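You operate a simulated robot arm through the tools that you are given. There is no shell and no other tool.

The job below is to be done with a simulated robot arm. You get a single attempt, and the scene is never put back.

Task
Put things in order on the top of the wooden table. At the end: the yellow tube stands where the blue bar stood; the blue bar from the top of the wooden table is on the red board; the beige round block stands where the white bobbin stood; the white bobbin stands on top of the blue round pad; whatever was shut is shut again. Leave all else as you found it, and nothing knocked over.

The check looks at the end state, three seconds after you hand in, the way a careful person would. Anything else that was tipped, shoved, dropped, spilled or broken makes it a failure.

Robot
A 7-joint arm with a two-finger parallel gripper, fixed in place. Base frame: the origin is at the foot of the arm, x ahead of it, y to its left, z up; the work surface is at about z = 0. Readings come in mm, degrees, newtons and seconds.
With the tool pointing down near the work surface it reaches from about 240 to 620 mm from the base axis. Its first joint turns from -66.0 to 66.0 degrees. Payload 2.6 kg.
The TCP is the grasp point between the finger pads, 30 mm short of the fingertips. In the tool frame z runs along the fingers and y along their closing line. The gripper opens to 94 mm. The fingers are 28 mm wide and 10 mm thick; the gripper's body (50 by 96 mm) begins 55 mm behind the TCP.
Orientation is that of the tool frame in the base frame, as a unit quaternion [w, x, y, z]. With the fingers straight down and closing along the base's y, the tool's x points along the base's -x, its y along +y and its z along -z.

Tools
- The arm moves only by the tool drive_tool. Its argument "commands" is a list of rows, each a list of 3 entries, a list of its own where there are three numbers: the shift along the tool's x, y, z in mm, then the turn, a rotation vector about the tool's x, y, z in degrees, then the closure in counts, from 0 (fully open) to 255 (shut). In form: [[[x, y, z], [wx, wy, wz], jaw], ...]. A call has 1 to 20 rows; each row shifts and turns the commanded pose from where the row before left it, along the tool's axes as they then stand. Each row takes 0.2 s and may step no farther than 50 mm and 8.6 degrees from the row before; otherwise, or with a gripper value out of range, the whole call is refused. A pose out of reach is approached as far as the arm can. The call stops where the force on the tool passes 40 N (or 10 N more than at its start, if that is more) or the arm is blocked; 0.2 s more then pass. The fingers move at their own pace (about 72 mm/s each) and stop on an object; they squeeze with about 32 N. The grip force told is the motor's: it shows also when the fingers shut on nothing. Time passes only in rows, and 0.2 s behind the last, so rows that do not move let the fingers close. It gives the time, the measured TCP pose, the force on the tool (base axes), the opening and the grip force at its end, in the units of the frame above (readings bear some noise), with the torque about the TCP (base axes, N m) and any sound that the robot's microphone picked up, and new pictures: "show" is both (left out), scene, wrist or none.
- Cameras (640 x 400 px; columns grow to the right, rows downward): "scene" is fixed at [30.9, 447.6, 555.1]; the picture's right is [-0.79, -0.62, 0.00], its down [-0.43, 0.55, -0.72] and it looks along [0.44, -0.56, -0.70] (base axes); focal length 271 px, centre (320, 200). "wrist" rides on the gripper at [76, 14, -103] in the tool frame; the picture's right is [-0.18, 0.98, 0.00], its down [-0.75, -0.14, -0.64] and it looks along [-0.63, -0.12, 0.77] (tool axes); focal length 243 px, centre (320, 200). There is no depth. A picture from a camera that has moved, and an enlarged one, comes with that camera's place and axes in the base frame and with its lens. The place of the scene camera against the robot may be out by one fixed shift of up to 18 mm in any direction.
- inspect(camera, box): a new picture of the part [left, top, right, bottom] of that camera's present view, enlarged. It takes no simulated time.
- close_job(): hands the job in; it is judged then, once.

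Nothing tells you positions but the pictures and the camera data. Unless the task says otherwise, let go and move clear before handing in.

The tools are called by a JSON object that holds its "api" and its "payload". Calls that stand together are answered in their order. drive_tool: Moves the arm, as the interface text tells. Its arguments: {"type":"object","properties":{"commands":{"type":"array"},"show":{"type":"string","enum":["both","scene","wrist","none"]}},"required":["commands"]} The other tools are called the same way: inspect (camera, box) takes an enlarged picture of a part of a camera's view; close_job () hands the job in.

At the start:

```text
t: 0.0
tool_pos: [342.1, 137.9, 331.9]
tcp_rot: [0.001, -0.001, 1.0, 0.0]
contact_force: [-0.8, 0.1, 0.0]
torque: [0.0, -0.01, 0.05]
width: 94.0
finger_force: 0.1
```

scene: 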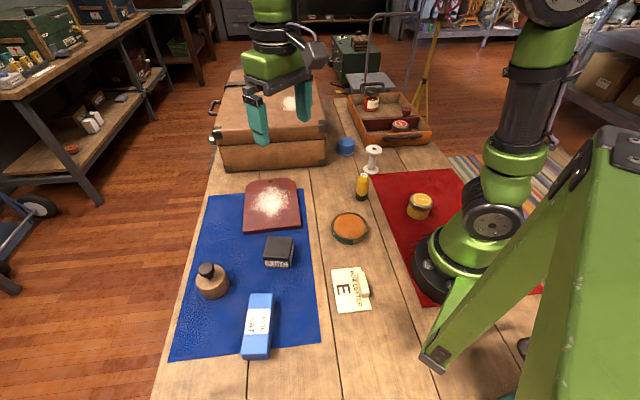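
wrist: 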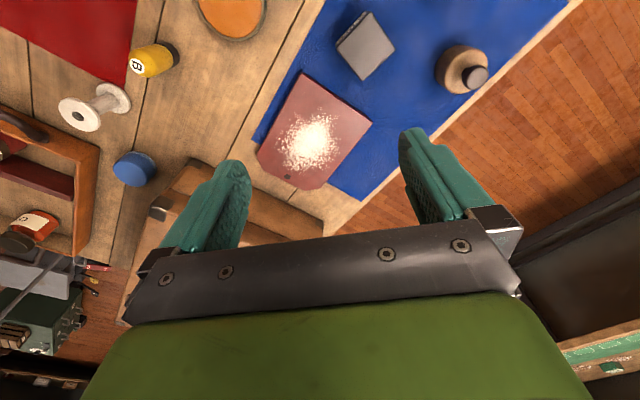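

I see a wooden table with a blue mat, a red board dusted with white powder, a blue bar, a yellow tube, a white bobbin, a blue round pad and a closed wooden chest. I'll enlarge parts of the view before moving anything.

{"api": "inspect", "payload": {"camera": "scene", "box": [160, 160, 320, 260]}}

{"api": "inspect", "payload": {"camera": "scene", "box": [160, 250, 320, 370]}}

{"api": "inspect", "payload": {"camera": "scene", "box": [300, 120, 460, 220]}}

{"api": "inspect", "payload": {"camera": "scene", "box": [190, 60, 350, 180]}}

{"api": "inspect", "payload": {"camera": "scene", "box": [320, 60, 450, 150]}}

{"api": "inspect", "payload": {"camera": "scene", "box": [300, 200, 460, 330]}}

{"api": "inspect", "payload": {"camera": "wrist", "box": [0, 0, 280, 200]}}

{"api": "inspect", "payload": {"camera": "wrist", "box": [240, 0, 520, 200]}}

```text
4.00 times, centred on (240, 210) of scene
camera zoom: at [30.9, 447.6, 555.1], right [-0.79, -0.62, 0.0], down [-0.43, 0.55, -0.72], along [0.44, -0.56, -0.7], focal length 1083 px, centre (640, 160)
```

zoom: 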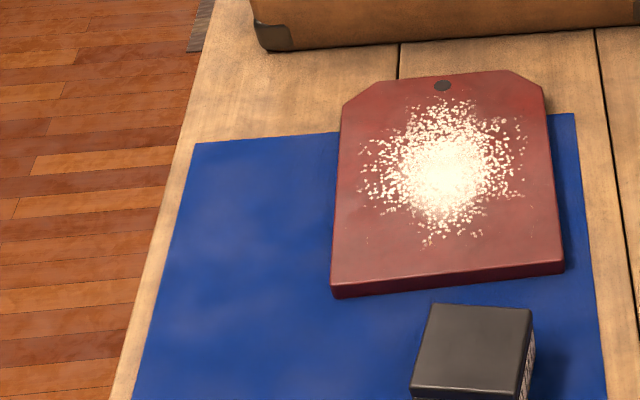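

```text
3.33 times, centred on (240, 310) of scene
camera zoom: at [30.9, 447.6, 555.1], right [-0.79, -0.62, 0.0], down [-0.43, 0.55, -0.72], along [0.44, -0.56, -0.7], focal length 902 px, centre (587, -167)
```

zoom: 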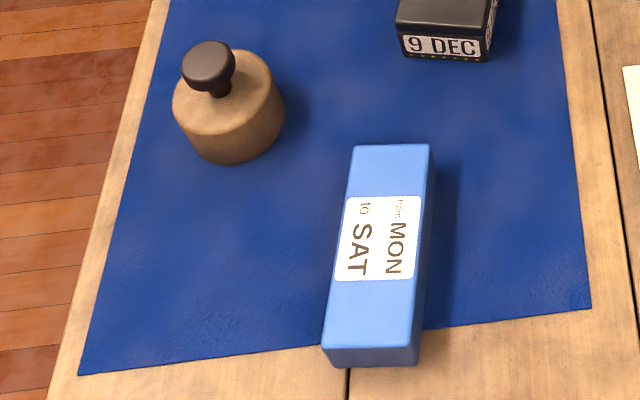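

```text
4.00 times, centred on (380, 170) of scene
camera zoom: at [30.9, 447.6, 555.1], right [-0.79, -0.62, 0.0], down [-0.43, 0.55, -0.72], along [0.44, -0.56, -0.7], focal length 1083 px, centre (80, 320)
```

zoom: 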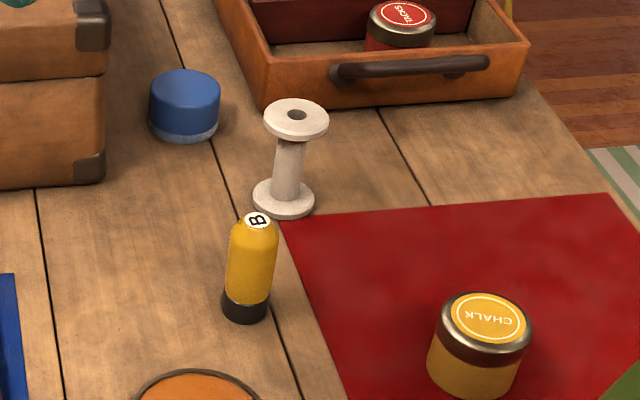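

```text
3.33 times, centred on (270, 120) of scene
camera zoom: at [30.9, 447.6, 555.1], right [-0.79, -0.62, 0.0], down [-0.43, 0.55, -0.72], along [0.44, -0.56, -0.7], focal length 902 px, centre (487, 467)
```

zoom: 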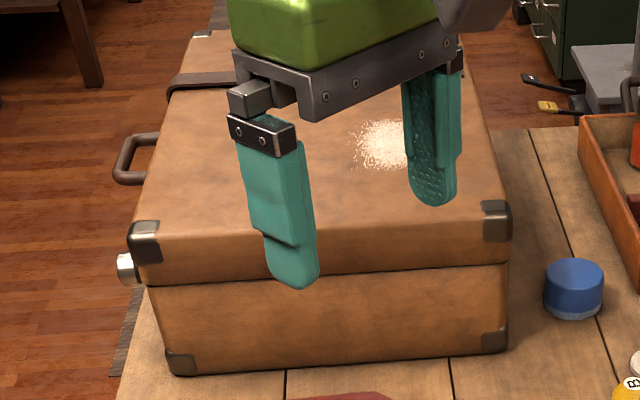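

```text
4.44 times, centred on (385, 105) of scene
camera zoom: at [30.9, 447.6, 555.1], right [-0.79, -0.62, 0.0], down [-0.43, 0.55, -0.72], along [0.44, -0.56, -0.7], focal length 1203 px, centre (31, 622)
```

zoom: 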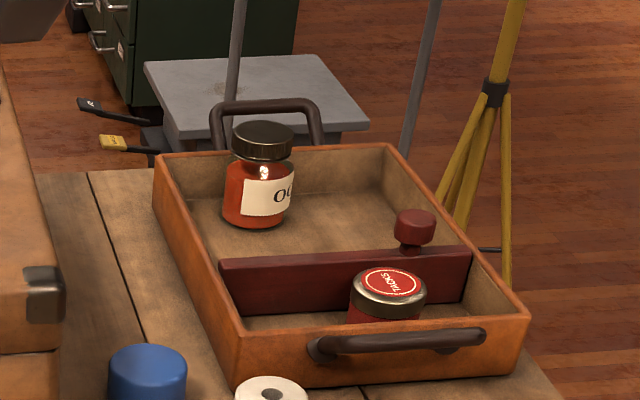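

```text
3.08 times, centred on (380, 265) of scene
camera zoom: at [30.9, 447.6, 555.1], right [-0.79, -0.62, 0.0], down [-0.43, 0.55, -0.72], along [0.44, -0.56, -0.7], focal length 833 px, centre (135, 0)
```

zoom: 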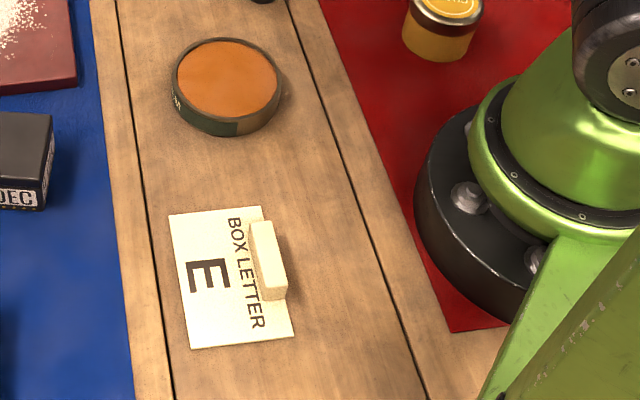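

```text
2.00 times, centred on (140, 100) of wrist
camera zoom: at [266.4, 152.1, 435.5], right [0.18, 0.98, 0.0], down [0.75, -0.14, 0.64], along [0.63, -0.12, -0.77], focal length 485 px, centre (680, 400)
```

zoom: 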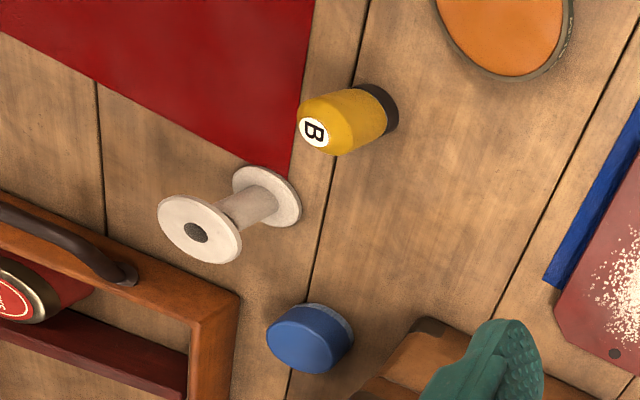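

```text
2.00 times, centred on (380, 100) of wrist
camera zoom: at [266.4, 152.1, 435.5], right [0.18, 0.98, 0.0], down [0.75, -0.14, 0.64], along [0.63, -0.12, -0.77], focal length 485 px, centre (200, 400)
```

zoom: 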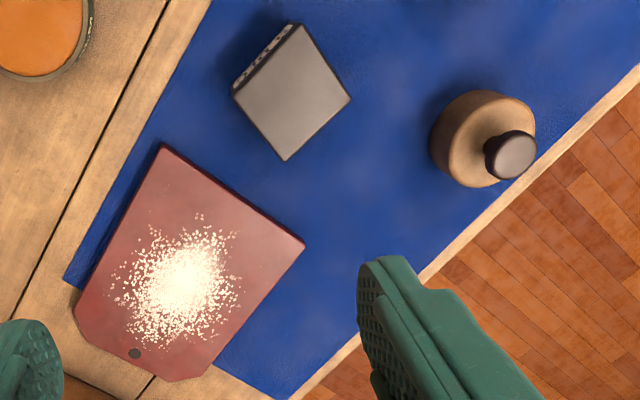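

The main objects can be located from these views, though I still need close-ups to judge sizes and confirm which item is the "beige round block". I'll move the arm high over the blue bar side to look with the wrist camera.

{"api": "drive_tool", "payload": {"commands": [[[10, 30, 0], [0, 0, 0], 0], [[12, 32, 0], [0, 0, 0], 0], [[12, 32, 0], [0, 0, 0], 0], [[12, 32, 0], [0, 0, 0], 0], [[12, 32, 0], [0, 0, 0], 0], [[0, 0, 0], [0, 0, 0], 0]]}}

```text
t: 1.4
tool_pos: [284.4, 296.8, 332.0]
tcp_rot: [0.0, -0.001, 1.0, 0.0]
contact_force: [0.2, -0.3, -0.2]
torque: [-0.04, 0.0, -0.01]
width: 94.0
finger_force: 0.0
camera wrist: at [208.6, 311.4, 434.5], right [0.18, 0.98, 0.0], down [0.75, -0.14, 0.64], along [0.63, -0.12, -0.77], focal length 243 px, centre (320, 200)
```

scene: 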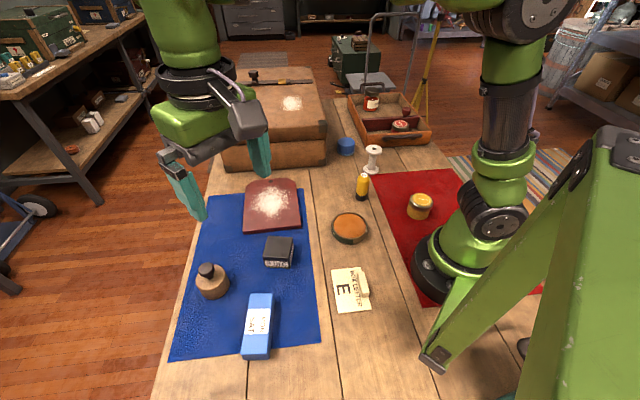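
wrist: 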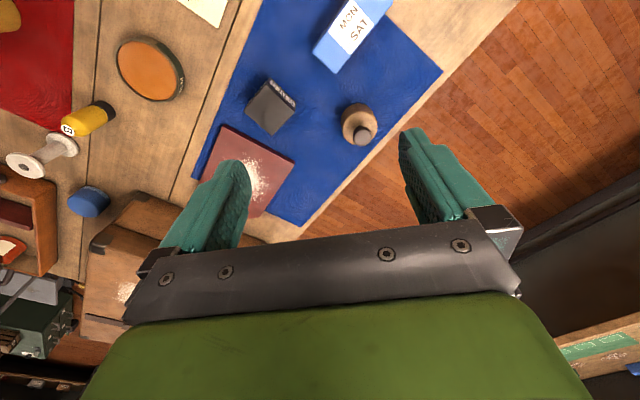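

The blue bar and the tan knobbed cylinder are visible now, and so is the chest lid with a strap or tool lying on it. I'll enlarge these areas.

{"api": "inspect", "payload": {"camera": "scene", "box": [200, 60, 340, 180]}}

{"api": "inspect", "payload": {"camera": "wrist", "box": [230, 0, 450, 150]}}

{"api": "inspect", "payload": {"camera": "wrist", "box": [0, 60, 240, 260]}}

{"api": "inspect", "payload": {"camera": "scene", "box": [0, 0, 180, 120]}}

{"api": "inspect", "payload": {"camera": "scene", "box": [320, 0, 640, 180]}}

{"api": "inspect", "payload": {"camera": "scene", "box": [0, 80, 180, 220]}}

```text
3.33 times, centred on (270, 120) of scene
camera zoom: at [30.9, 447.6, 555.1], right [-0.79, -0.62, 0.0], down [-0.43, 0.55, -0.72], along [0.44, -0.56, -0.7], focal length 902 px, centre (487, 467)
```

zoom: 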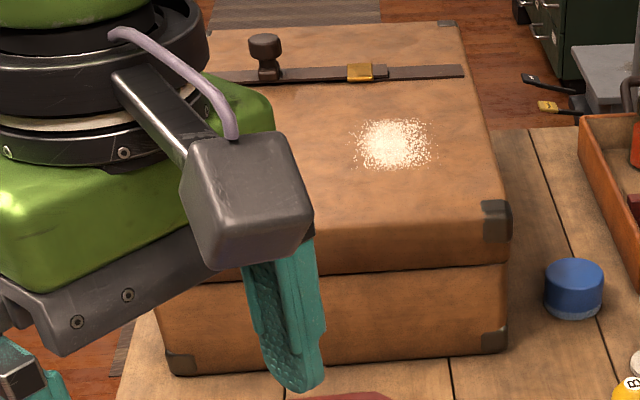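

```text
2.67 times, centred on (340, 75) of wrist
camera zoom: at [208.6, 311.4, 434.5], right [0.18, 0.98, 0.0], down [0.75, -0.14, 0.64], along [0.63, -0.12, -0.77], focal length 647 px, centre (267, 533)
```

zoom: 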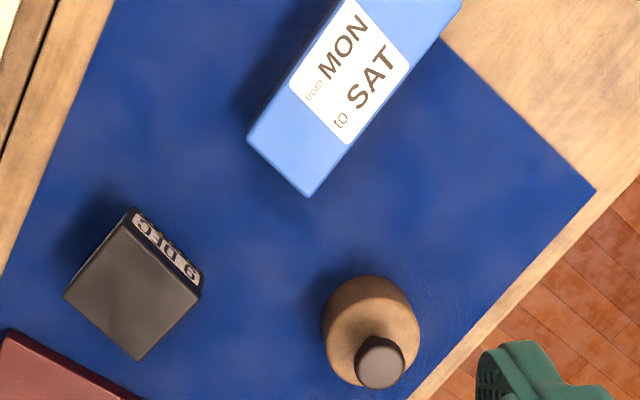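

```text
2.00 times, centred on (120, 160) of wrist
camera zoom: at [208.6, 311.4, 434.5], right [0.18, 0.98, 0.0], down [0.75, -0.14, 0.64], along [0.63, -0.12, -0.77], focal length 485 px, centre (720, 280)
```

zoom: 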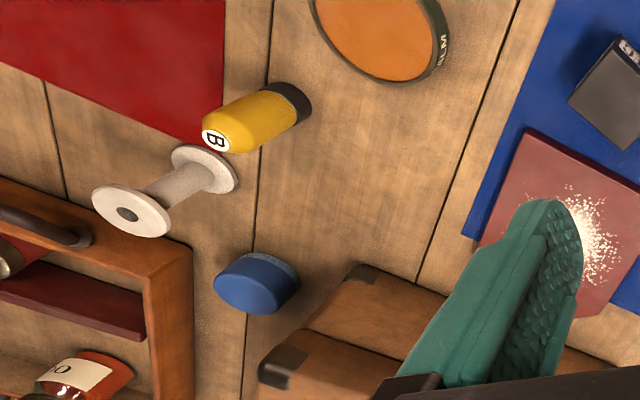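

```text
3.33 times, centred on (90, 60) of scene
camera zoom: at [30.9, 447.6, 555.1], right [-0.79, -0.62, 0.0], down [-0.43, 0.55, -0.72], along [0.44, -0.56, -0.7], focal length 902 px, centre (1087, 667)
```

zoom: 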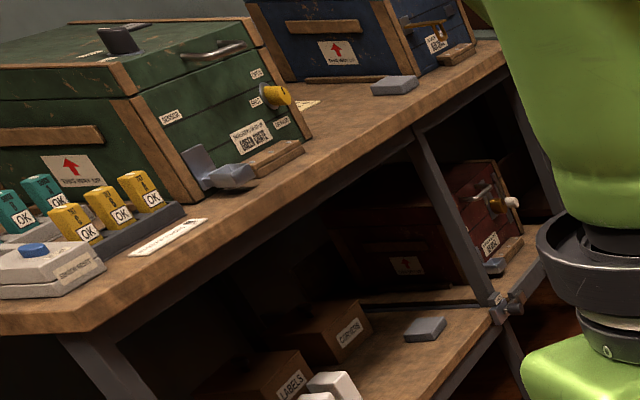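

```text
2.00 times, centred on (480, 90) of scene
camera zoom: at [30.9, 447.6, 555.1], right [-0.79, -0.62, 0.0], down [-0.43, 0.55, -0.72], along [0.44, -0.56, -0.7], focal length 541 px, centre (0, 420)
```

zoom: 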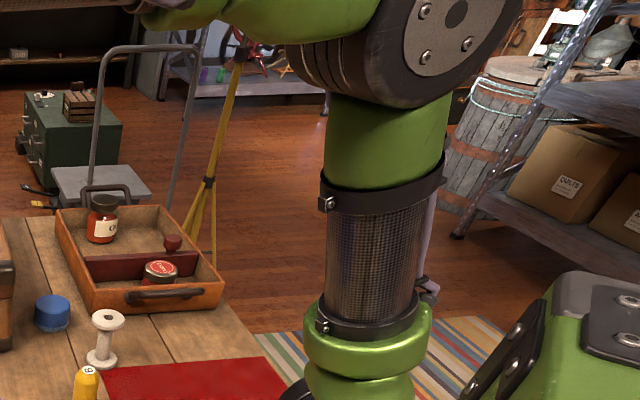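

```text
2.86 times, centred on (90, 150) of scene
camera zoom: at [30.9, 447.6, 555.1], right [-0.79, -0.62, 0.0], down [-0.43, 0.55, -0.72], along [0.44, -0.56, -0.7], focal length 773 px, centre (977, 343)
```

zoom: 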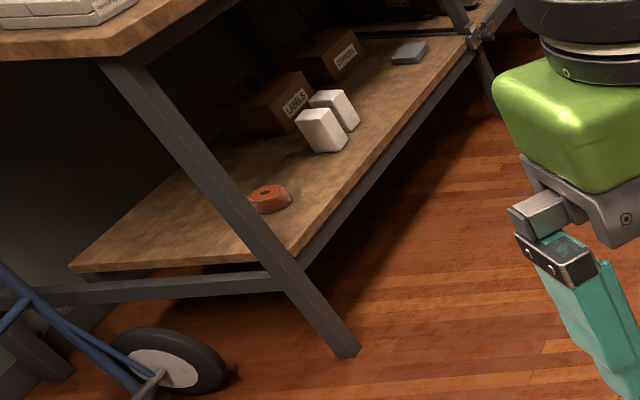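

The only beige, round item I can see is the tan cylinder with the dark knob. I'll zoom in tightly on it, the pad, the bobbin and the small cream block on the paper to make sure.

{"api": "inspect", "payload": {"camera": "scene", "box": [190, 255, 240, 305]}}

{"api": "inspect", "payload": {"camera": "scene", "box": [330, 130, 390, 180]}}

{"api": "inspect", "payload": {"camera": "scene", "box": [325, 260, 385, 320]}}

{"api": "inspect", "payload": {"camera": "scene", "box": [345, 165, 380, 205]}}

```text
8.00 times, centred on (215, 280) of scene
camera zoom: at [30.9, 447.6, 555.1], right [-0.79, -0.62, 0.0], down [-0.43, 0.55, -0.72], along [0.44, -0.56, -0.7], focal length 2166 px, centre (1160, -440)
```

zoom: 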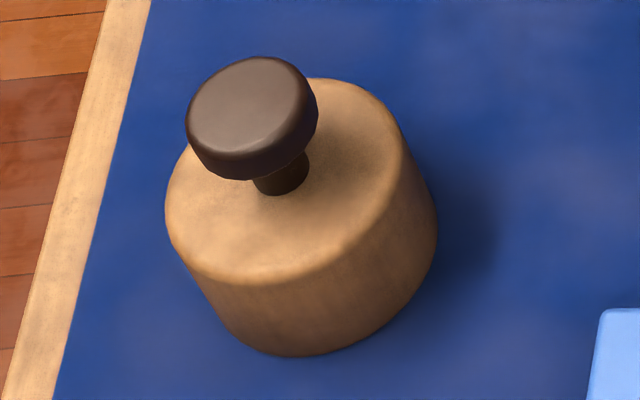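

```text
8.00 times, centred on (360, 155) of scene
camera zoom: at [30.9, 447.6, 555.1], right [-0.79, -0.62, 0.0], down [-0.43, 0.55, -0.72], along [0.44, -0.56, -0.7], focal length 2166 px, centre (0, 560)
```

zoom: 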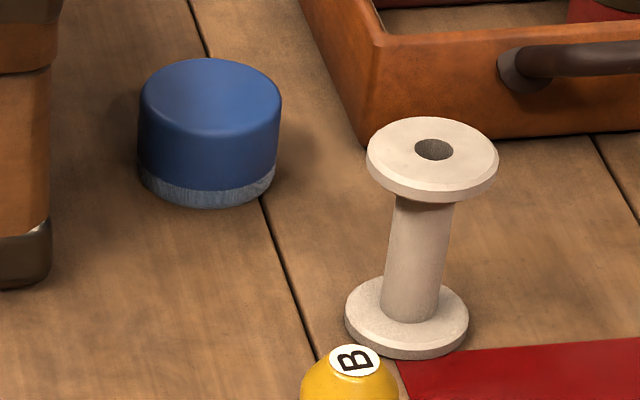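

```text
6.67 times, centred on (355, 290) of scene
camera zoom: at [30.9, 447.6, 555.1], right [-0.79, -0.62, 0.0], down [-0.43, 0.55, -0.72], along [0.44, -0.56, -0.7], focal length 1805 px, centre (87, -400)
```

zoom: 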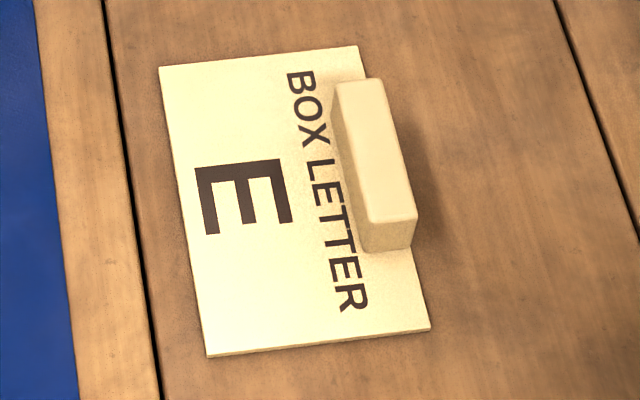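

```text
10.00 times, centred on (362, 185) of scene
camera zoom: at [30.9, 447.6, 555.1], right [-0.79, -0.62, 0.0], down [-0.43, 0.55, -0.72], along [0.44, -0.56, -0.7], focal length 2707 px, centre (-105, 350)
```

zoom: 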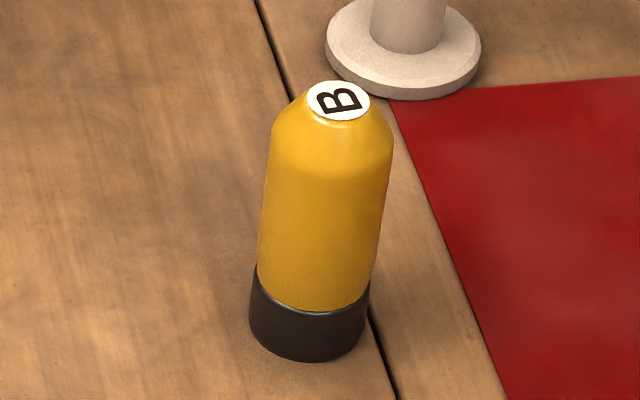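

I put the bar near (249, 347) and its top at about z 29, with the long axis at about -51°. The red board is centred near (478, 89), and the tan block is the beige round block at (387, 346). The bobbin is near (336, -223), the pad near (466, -266) and the tube near (290, -86). The chest can stay shut, and next I'll turn the gripper to match the bar's width.

{"api": "drive_tool", "payload": {"commands": [[[0, 0, 0], [0, 0, -8], 0], [[0, 0, 0], [0, 0, -8], 0], [[0, 0, 0], [0, 0, -8], 0], [[0, 0, 0], [0, 0, -8], 0], [[0, 0, 0], [0, 0, -8], 0], [[0, 0, 0], [0, 0, -8], 0], [[0, 0, 0], [0, 0, -8], 0], [[0, 0, 0], [0, 0, -8], 0], [[0, 0, 0], [0, 0, -8], 0], [[0, 0, 0], [0, 0, -8], 0], [[0, 0, 0], [0, 0, -8], 0], [[0, 0, 0], [0, 0, -8], 0], [[0, 0, 0], [0, 0, -8], 0], [[0, 0, 0], [0, 0, -8], 0], [[0, 0, 0], [0, 0, -8], 0], [[0, 0, 0], [0, 0, -8], 0], [[0, 0, 0], [0, 0, 0], 0]]}}

```text
t: 5.0
tool_pos: [283.3, 295.7, 331.4]
tcp_rot: [-0.001, 0.899, -0.438, 0.001]
contact_force: [-0.1, 1.5, 0.1]
torque: [0.01, -0.01, 0.0]
width: 94.0
finger_force: 0.1
camera wrist: at [319.9, 227.1, 434.8], right [-0.89, -0.46, 0.0], down [-0.35, 0.68, 0.64], along [-0.3, 0.57, -0.77], focal length 243 px, centre (320, 200)
```

scene: 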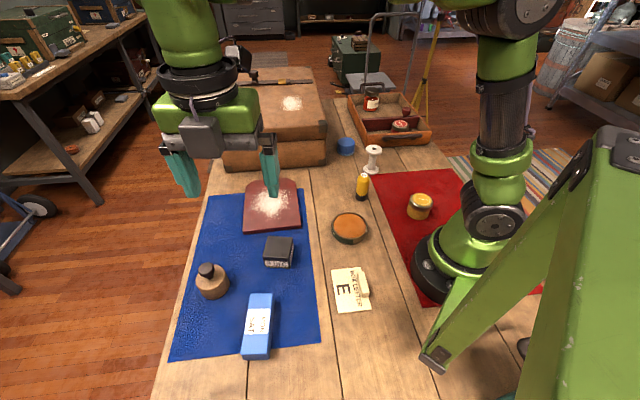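
wrist: 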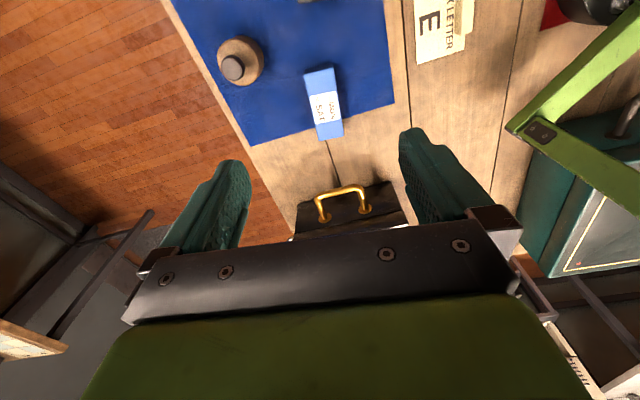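

The gripper turned freely to the bar's heading. There's also a dark panel with a brass handle beyond the bar, so I'll enlarge that and the bar.

{"api": "inspect", "payload": {"camera": "wrist", "box": [240, 140, 440, 250]}}

{"api": "inspect", "payload": {"camera": "wrist", "box": [250, 50, 400, 150]}}

{"api": "inspect", "payload": {"camera": "wrist", "box": [170, 0, 330, 100]}}

{"api": "inspect", "payload": {"camera": "wrist", "box": [480, 50, 640, 400]}}

{"api": "inspect", "payload": {"camera": "scene", "box": [200, 60, 340, 180]}}

```text
3.20 times, centred on (340, 195) of wrist
camera zoom: at [319.9, 227.1, 434.8], right [-0.89, -0.46, 0.0], down [-0.35, 0.68, 0.64], along [-0.3, 0.57, -0.77], focal length 776 px, centre (256, 216)
```

zoom: 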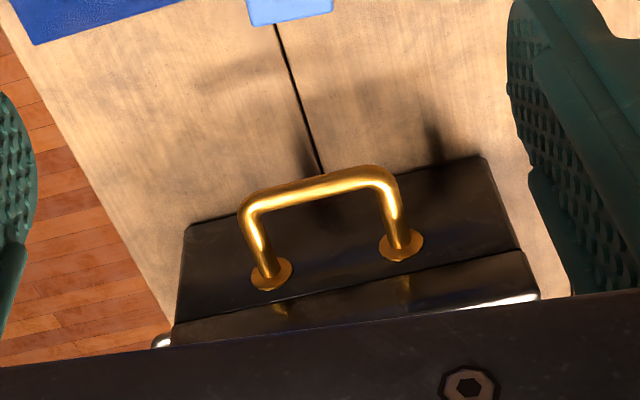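

```text
4.00 times, centred on (325, 100) of wrist
camera zoom: at [319.9, 227.1, 434.8], right [-0.89, -0.46, 0.0], down [-0.35, 0.68, 0.64], along [-0.3, 0.57, -0.77], focal length 970 px, centre (300, 600)
```

zoom: 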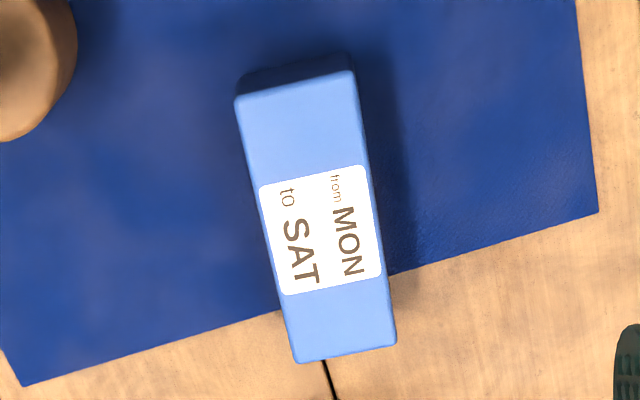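

```text
4.00 times, centred on (250, 50) of wrist
camera zoom: at [319.9, 227.1, 434.8], right [-0.89, -0.46, 0.0], down [-0.35, 0.68, 0.64], along [-0.3, 0.57, -0.77], focal length 970 px, centre (600, 800)
```

zoom: 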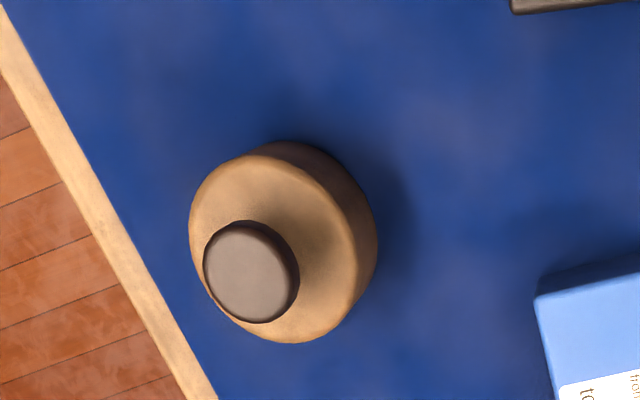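

```text
1.14 times, centred on (560, 225) of wrist
camera zoom: at [319.9, 227.1, 434.8], right [-0.89, -0.46, 0.0], down [-0.35, 0.68, 0.64], along [-0.3, 0.57, -0.77], focal length 277 px, centre (46, 171)
```

zoom: 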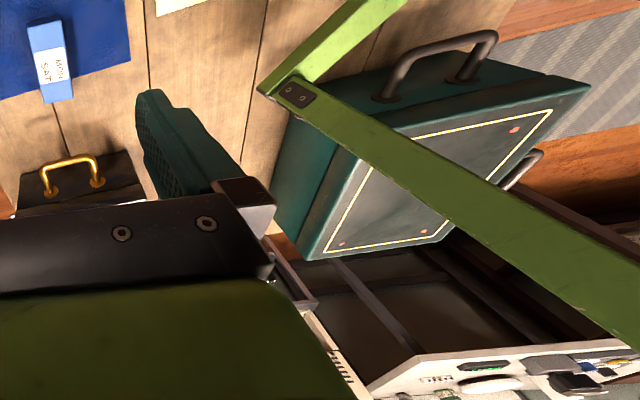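

```text
3.33 times, centred on (270, 120) of scene
camera zoom: at [30.9, 447.6, 555.1], right [-0.79, -0.62, 0.0], down [-0.43, 0.55, -0.72], along [0.44, -0.56, -0.7], focal length 902 px, centre (487, 467)
```

zoom: 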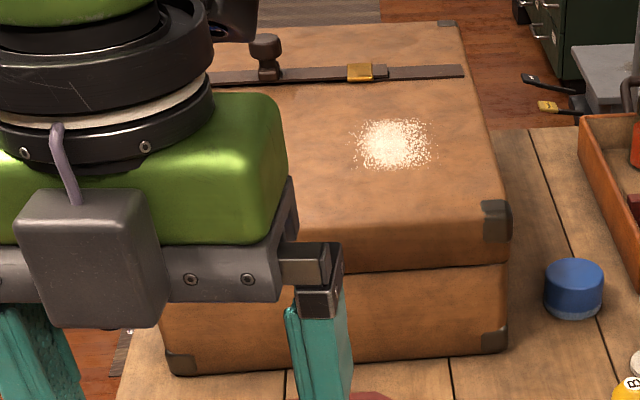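

From two views the bar's centre is (246.7, 348.0) with its top at z 29. The brass-handled case and the teal case are out of the way and not involved. I'll line up over the bar at z about 120 and check before going down.

{"api": "drive_tool", "payload": {"commands": [[[0, 0, 0], [0, 0, -1.5], 0], [[-32, -2.1, 0], [0, 0, 0], 0], [[-32, -2.2, 0], [0, 0, 0], 0], [[0, 0, 42], [0, 0, 0], 0], [[0, 0, 42], [0, 0, 0], 0], [[0, 0, 42], [0, 0, 0], 0], [[0, 0, 42], [0, 0, 0], 0], [[0, 0, 42], [0, 0, 0], 0], [[0, 0, 0], [0, 0, 0], 0]]}}

```text
t: 7.0
tool_pos: [247.6, 346.9, 120.8]
tcp_rot: [0.0, 0.904, -0.427, 0.0]
contact_force: [-0.1, -0.3, 0.2]
torque: [-0.02, 0.01, 0.04]
width: 94.1
finger_force: 0.2
camera wrist: at [285.3, 279.4, 223.8], right [-0.88, -0.48, 0.0], down [-0.37, 0.67, 0.64], along [-0.31, 0.56, -0.77], focal length 243 px, centre (320, 200)
```

scene: 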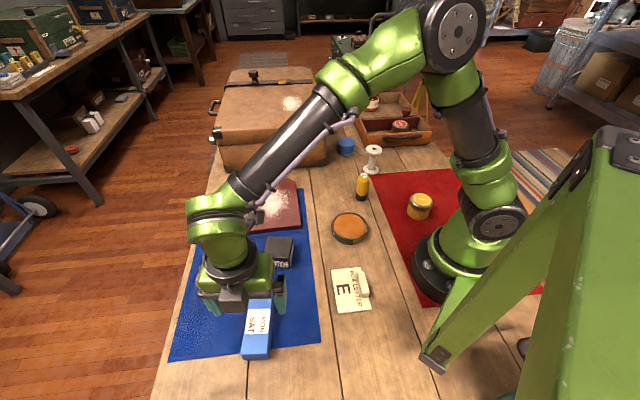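
wrist: 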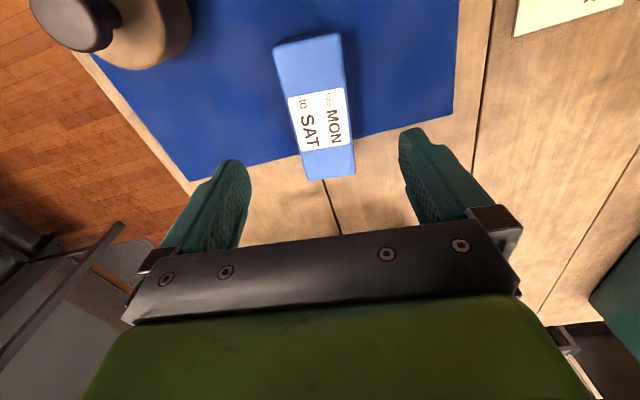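

The bar sits centred between the fingers to within about 1 mm. I'll go down around it and close.

{"api": "drive_tool", "payload": {"commands": [[[0, 0, 30], [0, 0, 0], 0], [[0, 0, 30], [0, 0, 0], 0], [[0, 0, 15], [0, 0, 0], 0], [[0, 0, 10], [0, 0, 0], 0], [[0, 0, 0], [0, 0, 0], 0]], "show": "wrist"}}

```text
t: 8.2
tool_pos: [247.1, 349.6, 36.4]
tcp_rot: [0.001, 0.904, -0.427, 0.0]
contact_force: [0.3, -0.1, -0.3]
torque: [0.0, 0.01, 0.01]
width: 94.2
finger_force: 0.0
camera wrist: at [284.6, 280.8, 139.4], right [-0.88, -0.48, 0.0], down [-0.37, 0.67, 0.64], along [-0.31, 0.56, -0.77], focal length 243 px, centre (320, 200)
```

wrist: 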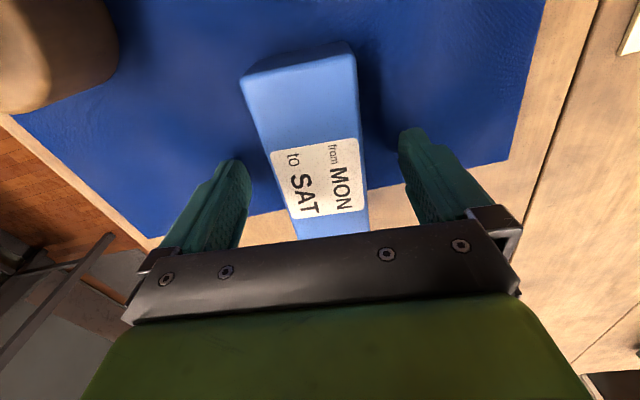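

{"api": "drive_tool", "payload": {"commands": [[[0, 0, 0], [0, 0, 0], 255], [[0, 0, 0], [0, 0, 0], 255], [[0, 0, 0], [0, 0, 0], 255], [[0, 0, 0], [0, 0, 0], 255], [[0, 0, 0], [0, 0, 0], 255]], "show": "wrist"}}

```text
t: 9.4
tool_pos: [247.0, 350.1, 36.7]
tcp_rot: [-0.001, 0.905, -0.426, 0.0]
contact_force: [-0.1, -0.6, 0.0]
torque: [0.04, -0.04, 0.03]
width: 51.0
finger_force: 32.5
camera wrist: at [284.6, 280.8, 139.5], right [-0.88, -0.48, 0.0], down [-0.37, 0.67, 0.64], along [-0.31, 0.56, -0.77], focal length 243 px, centre (320, 200)
```

wrist: 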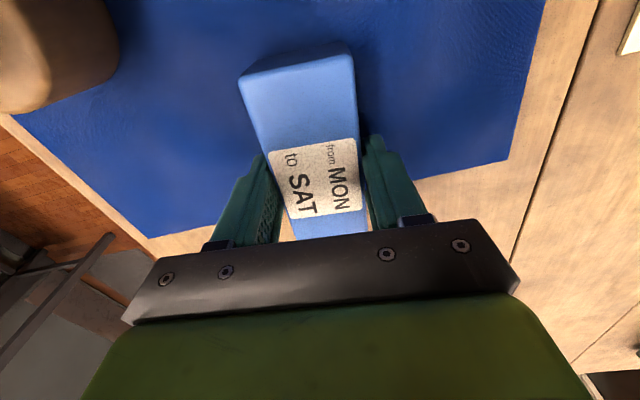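

The bar is gripped with an opening of 51 mm. I'll lift it and turn it so it lies parallel to the board's near edge.

{"api": "drive_tool", "payload": {"commands": [[[0, 0, -20], [0, 0, 0], 255], [[0, 0, -35], [0, 0, 0], 255], [[0, 0, -35], [0, 0, 0], 255], [[0, 0, -30], [0, 0, 0], 255], [[0, 0, 0], [0, 0, 8.3], 255], [[0, 0, 0], [0, 0, 8.3], 255], [[0, 0, 0], [0, 0, 8.3], 255], [[0, 0, 0], [0, 0, 8.3], 255], [[0, 0, 0], [0, 0, 8.3], 255], [[0, 0, 0], [0, 0, 8.3], 255], [[0, 0, 0], [0, 0, 8.3], 255], [[0, 0, 0], [0, 0, 8.3], 255], [[0, 0, 0], [0, 0, 8.3], 255], [[0, 0, 0], [0, 0, 8.3], 255], [[0, 0, 0], [0, 0, 0], 255]]}}

```text
t: 12.6
tool_pos: [247.0, 348.5, 157.7]
tcp_rot: [0.0, -0.394, 0.919, 0.0]
contact_force: [0.2, -0.1, -1.1]
torque: [0.03, 0.02, 0.02]
width: 51.0
finger_force: 32.1
camera wrist: at [184.3, 303.1, 260.5], right [-0.58, 0.81, 0.0], down [0.62, 0.45, 0.64], along [0.52, 0.38, -0.77], focal length 243 px, centre (320, 200)
```

scene: 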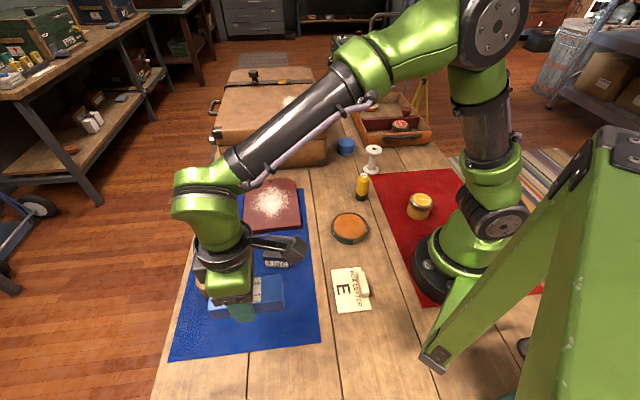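
wrist: 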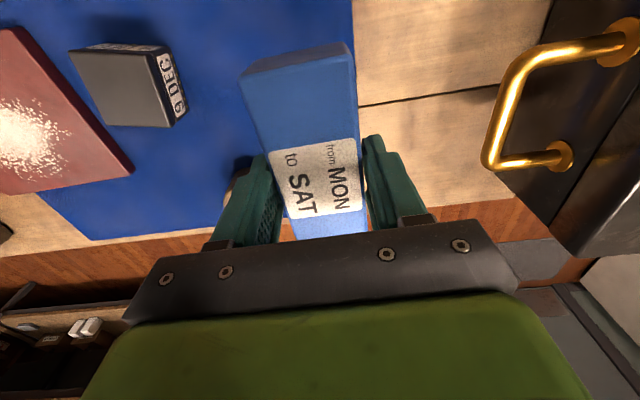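

The bar is held level and turned. I'll carry it over to the near part of the red board, staying high.

{"api": "drive_tool", "payload": {"commands": [[[4.3, -39.9, 0], [0, 0, 0], 255], [[4.3, -39.9, 0], [0, 0, 0], 255], [[4.3, -39.9, 0], [0, 0, 0], 255], [[4.3, -39.9, 0], [0, 0, 0], 255], [[4.3, -39.9, 0], [0, 0, 0], 255], [[4.3, -39.9, 0], [0, 0, 0], 255], [[4.3, -39.9, 0], [0, 0, 0], 255], [[0, 0, 0], [0, 0, 0], 255], [[0, 0, 0], [0, 0, 0], 255]]}}

```text
t: 14.6
tool_pos: [428.4, 134.4, 157.5]
tcp_rot: [0.0, -0.395, 0.919, -0.001]
contact_force: [-0.2, 0.3, -1.6]
torque: [0.01, -0.01, 0.02]
width: 50.8
finger_force: 32.2
camera wrist: at [365.7, 89.1, 260.7], right [-0.59, 0.81, 0.0], down [0.62, 0.45, 0.64], along [0.52, 0.38, -0.77], focal length 243 px, centre (320, 200)
```

scene: 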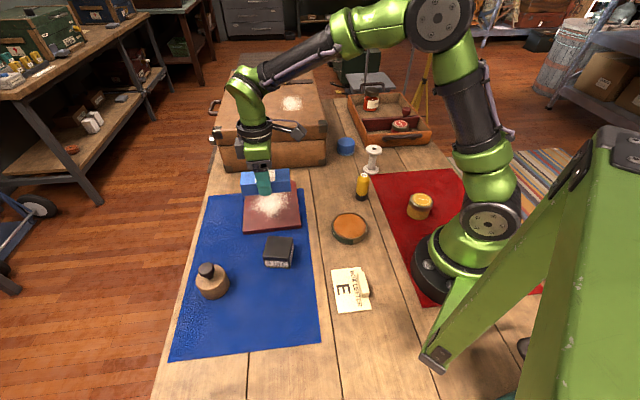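
wrist: 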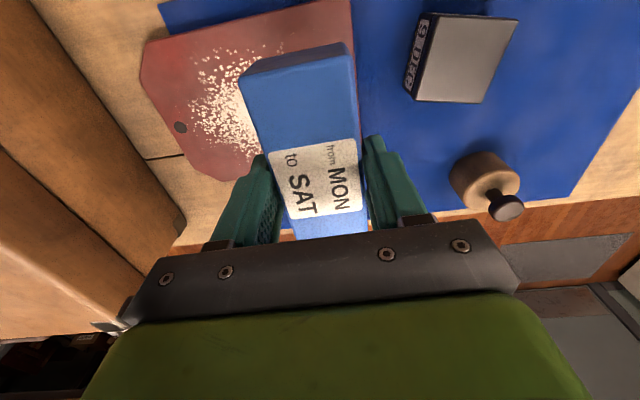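

The bar is over the board. I'll zoom in to check the board edges against where the bar will land.

{"api": "inspect", "payload": {"camera": "wrist", "box": [130, 0, 390, 160]}}

{"api": "inspect", "payload": {"camera": "scene", "box": [220, 150, 320, 240]}}

```text
2.46 times, centred on (260, 80) of wrist
camera zoom: at [365.7, 89.1, 260.7], right [-0.59, 0.81, 0.0], down [0.62, 0.45, 0.64], along [0.52, 0.38, -0.77], focal length 597 px, centre (468, 495)
```

zoom: 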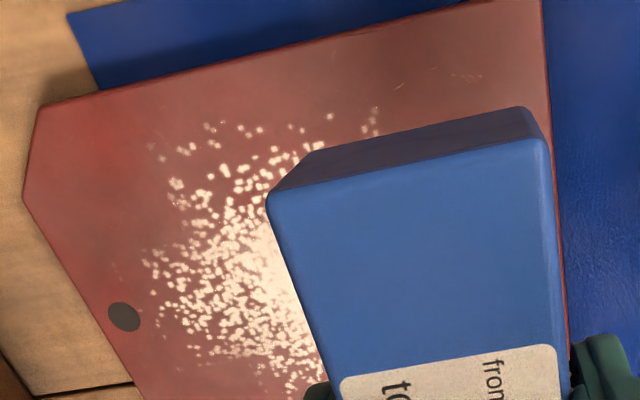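

```text
4.44 times, centred on (270, 195) of scene
camera zoom: at [30.9, 447.6, 555.1], right [-0.79, -0.62, 0.0], down [-0.43, 0.55, -0.72], along [0.44, -0.56, -0.7], focal length 1203 px, centre (542, 222)
```

zoom: 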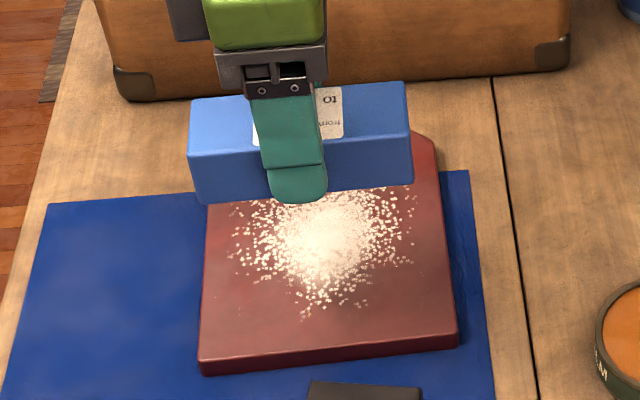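

The board's near edge matches my estimate, and the bar would land about 11 mm inside it. I'll lower most of the way and then creep.

{"api": "drive_tool", "payload": {"commands": [[[0, 0, 35], [0, 0, 0], 255], [[0, 0, 35], [0, 0, 0], 255], [[0, 0, 20], [0, 0, 0], 255], [[0, 0, 10], [0, 0, 0], 255], [[0, 0, 4], [0, 0, 0], 255], [[0, 0, 0], [0, 0, 0], 255]]}}

```text
t: 16.0
tool_pos: [427.9, 134.9, 52.1]
tcp_rot: [0.0, -0.396, 0.918, 0.0]
contact_force: [-1.1, -0.1, -0.4]
torque: [0.03, 0.0, -0.03]
width: 50.8
finger_force: 31.9
camera wrist: at [366.4, 89.3, 155.9], right [-0.59, 0.81, 0.0], down [0.62, 0.45, 0.64], along [0.52, 0.38, -0.77], focal length 243 px, centre (320, 200)
```

scene: 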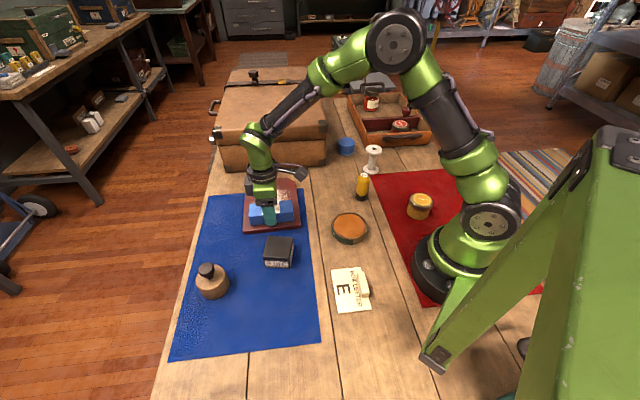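
wrist: 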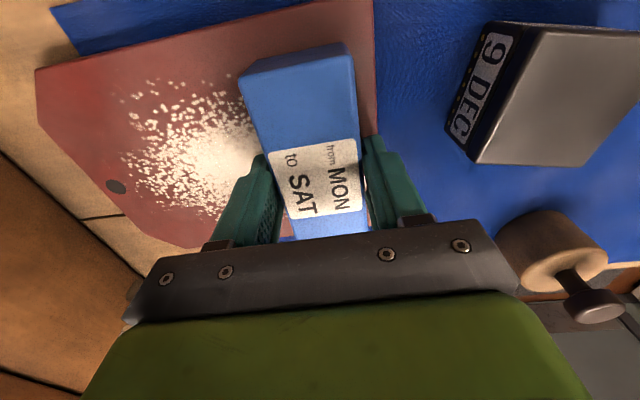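

{"api": "drive_tool", "payload": {"commands": [[[0, 0, 1.5], [0, 0, 0], 255], [[0, 0, 0], [0, 0, 0], 255]], "show": "none"}}

{"api": "inspect", "payload": {"camera": "scene", "box": [230, 170, 320, 240]}}

```text
t: 16.6
tool_pos: [429.6, 134.4, 51.8]
tcp_rot: [0.001, -0.395, 0.919, 0.0]
contact_force: [-4.8, 0.9, 11.6]
torque: [-0.14, 0.29, -0.08]
width: 50.8
finger_force: 32.2
```

```text
5.71 times, centred on (275, 205) of scene
camera zoom: at [30.8, 447.6, 555.1], right [-0.79, -0.62, 0.0], down [-0.43, 0.55, -0.72], along [0.44, -0.56, -0.7], focal length 1547 px, centre (577, 171)
```

zoom: 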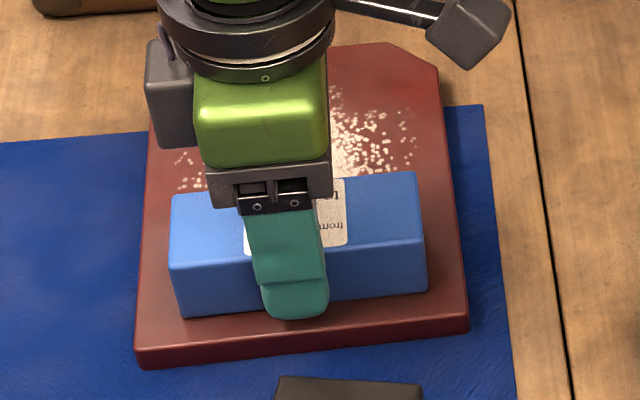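

The bar is now resting on the board, with about 11 N of contact. I'll open the fingers partway and back straight up.

{"api": "drive_tool", "payload": {"commands": [[[0, 0, -0.8], [0, 0, 0], 255], [[0, 0, 0], [0, 0, 0], 80], [[0, 0, 0], [0, 0, 0], 80], [[0, 0, 0], [0, 0, 0], 80], [[0, 0, -15], [0, 0, 0], 80], [[0, 0, -40], [0, 0, 0], 80], [[0, 0, -45], [0, 0, 0], 80], [[0, 0, 0], [0, 0, 0], 80]]}}

{"api": "inspect", "payload": {"camera": "scene", "box": [220, 160, 320, 250]}}

```text
t: 18.4
tool_pos: [428.0, 134.0, 152.0]
tcp_rot: [-0.001, -0.395, 0.919, 0.0]
contact_force: [-0.2, -0.5, 0.1]
torque: [0.0, 0.01, 0.01]
width: 64.5
finger_force: 0.1
camera wrist: at [365.1, 89.0, 255.4], right [-0.59, 0.81, 0.0], down [0.62, 0.45, 0.64], along [0.52, 0.38, -0.77], focal length 243 px, centre (320, 200)
```

scene: 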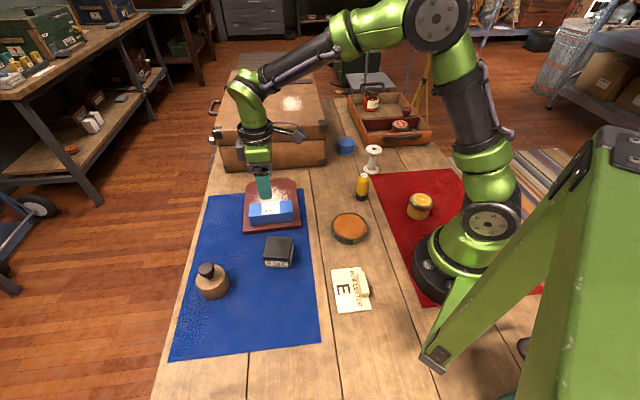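
wrist: 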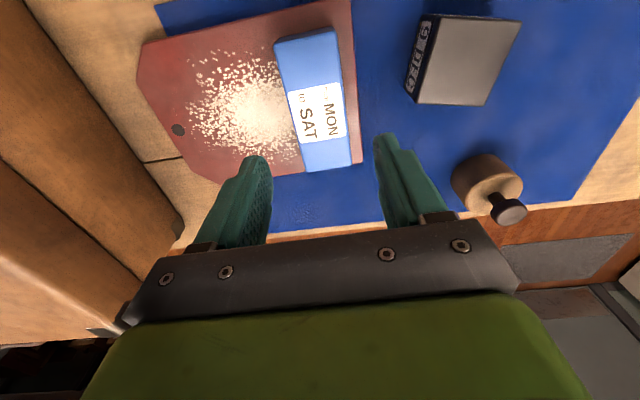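

```text
4.44 times, centred on (270, 205) of scene
camera zoom: at [30.9, 447.6, 555.1], right [-0.79, -0.62, 0.0], down [-0.43, 0.55, -0.72], along [0.44, -0.56, -0.7], focal length 1203 px, centre (542, 178)
```

zoom: 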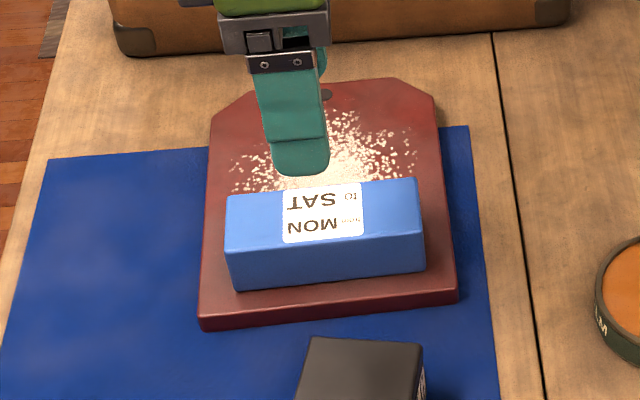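

The blue bar lies flat on the board, well inside its edges. Next is the yellow tube, so I'll open fully, rise, and move over to it for a look.

{"api": "drive_tool", "payload": {"commands": [[[0, 0, -40], [0, 0, 0], 0], [[0, 0, -40], [0, 0, 0], 0], [[42.5, -8.5, 0], [0, 0, 0], 0], [[42.5, -8.5, 0], [0, 0, 0], 0], [[42.5, -8.5, 0], [0, 0, 0], 0], [[42.5, -8.5, 0], [0, 0, 0], 0], [[42.5, -8.5, 0], [0, 0, 0], 0], [[42.8, -8.8, 0], [0, 0, 0], 0], [[0, 0, 0], [0, 0, 0], 0], [[0, 0, 0], [0, 0, 0], 0]]}}

```text
t: 20.6
tool_pos: [289.1, -85.3, 232.4]
tcp_rot: [0.0, -0.395, 0.919, 0.0]
contact_force: [0.5, 0.5, 0.8]
torque: [0.01, 0.02, 0.0]
width: 94.0
finger_force: 0.0
camera wrist: at [227.4, -130.3, 335.5], right [-0.59, 0.81, 0.0], down [0.62, 0.45, 0.64], along [0.52, 0.38, -0.77], focal length 243 px, centre (320, 200)
```

scene: 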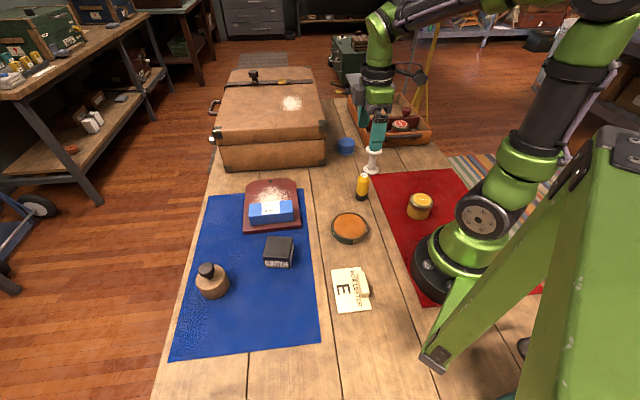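
wrist: 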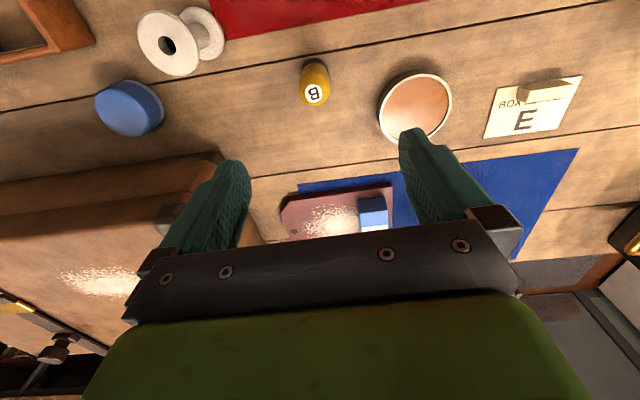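

The tube is nearly below the gripper, and the bobbin and pad are both in view. I'll zoom in to refine all three.

{"api": "inspect", "payload": {"camera": "wrist", "box": [270, 40, 370, 120]}}

{"api": "inspect", "payload": {"camera": "wrist", "box": [80, 0, 240, 150]}}

```text
5.00 times, centred on (320, 80) of wrist
camera zoom: at [227.4, -130.3, 335.5], right [-0.59, 0.81, 0.0], down [0.62, 0.45, 0.64], along [0.52, 0.38, -0.77], focal length 1213 px, centre (320, 800)
```

zoom: 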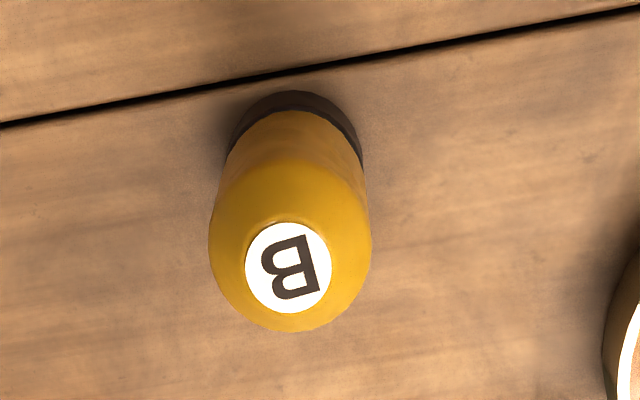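

```text
2.67 times, centred on (160, 75) of wrist
camera zoom: at [227.4, -130.3, 335.5], right [-0.59, 0.81, 0.0], down [0.62, 0.45, 0.64], along [0.52, 0.38, -0.77], focal length 647 px, centre (747, 533)
```

zoom: 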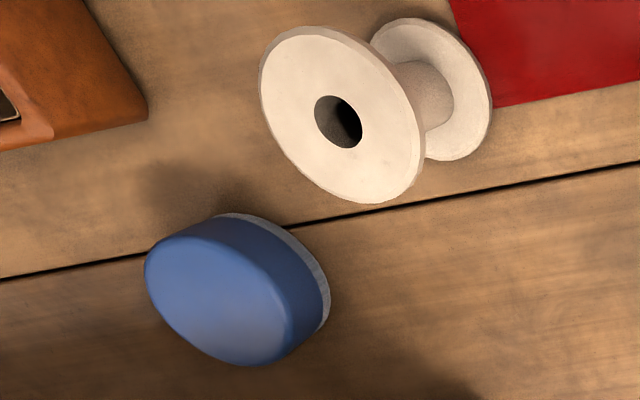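

The tube's centre works out to about (289, -93), with a height near 90. I'll shift over it, go down to just above its top, and check again.

{"api": "drive_tool", "payload": {"commands": [[[6.1, -5.1, 0], [0, 0, 0], 0], [[0, 0, 40], [0, 0, 0], 0], [[0, 0, 40], [0, 0, 0], 0], [[0, 0, 0], [0, 0, 0], 0], [[0, 0, 0], [0, 0, 0], 0]], "show": "wrist"}}

{"api": "inspect", "payload": {"camera": "wrist", "box": [240, 40, 400, 160]}}

```text
t: 21.8
tool_pos: [291.3, -92.6, 151.3]
tcp_rot: [-0.001, -0.395, 0.919, 0.0]
contact_force: [-0.4, 0.4, 0.1]
torque: [-0.01, -0.02, 0.01]
width: 94.0
finger_force: 0.1
camera wrist: at [229.4, -138.9, 254.8], right [-0.59, 0.81, 0.0], down [0.62, 0.45, 0.64], along [0.52, 0.38, -0.77], focal length 243 px, centre (320, 200)
```

wrist: 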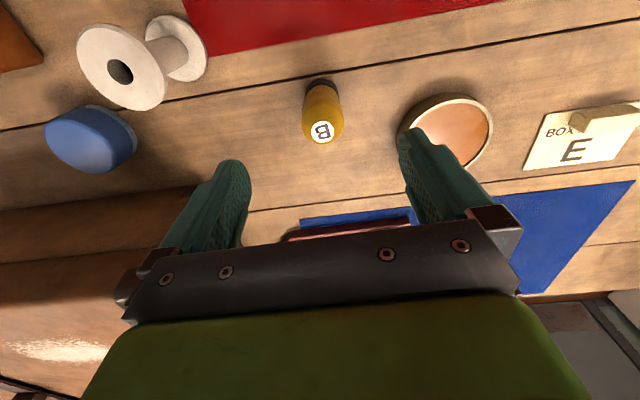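

```text
3.33 times, centred on (320, 100) of wrist
camera zoom: at [229.4, -138.9, 254.8], right [-0.59, 0.81, 0.0], down [0.62, 0.45, 0.64], along [0.52, 0.38, -0.77], focal length 809 px, centre (320, 533)
```

zoom: 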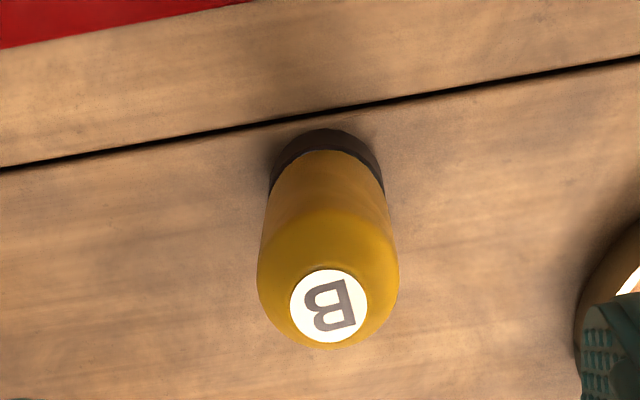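

The tube is about 2–3 mm off centre, so I'll correct that, go down around it and close.

{"api": "drive_tool", "payload": {"commands": [[[1.8, 2.4, 0], [0, 0, 0], 0], [[0, 0, 30], [0, 0, 0], 0], [[0, 0, 30], [0, 0, 0], 0], [[0, 0, 26], [0, 0, 0], 0], [[0, 0, 20], [0, 0, 0], 0], [[0, 0, 0], [0, 0, 0], 0]]}}

```text
t: 23.2
tool_pos: [287.6, -92.1, 46.0]
tcp_rot: [0.0, -0.395, 0.919, 0.0]
contact_force: [-0.3, -0.9, 0.0]
torque: [0.03, -0.01, 0.02]
width: 94.1
finger_force: 0.0
camera wrist: at [225.0, -138.4, 148.6], right [-0.59, 0.81, 0.0], down [0.62, 0.45, 0.64], along [0.52, 0.38, -0.77], focal length 243 px, centre (320, 200)
```

scene: 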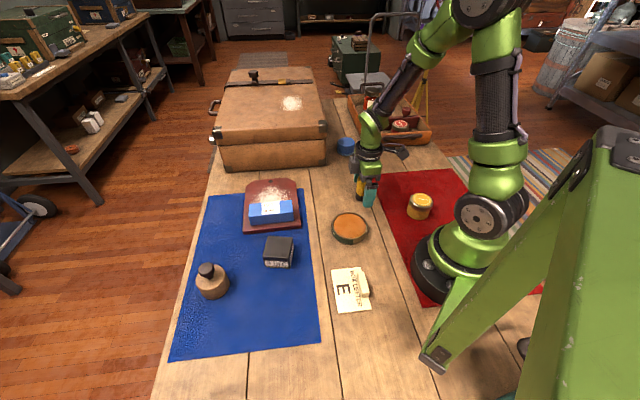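
wrist: 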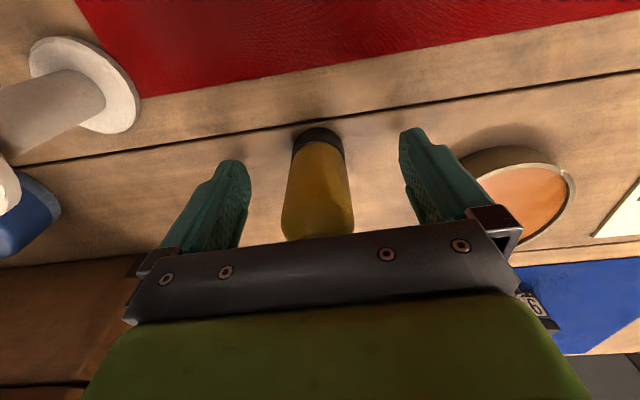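

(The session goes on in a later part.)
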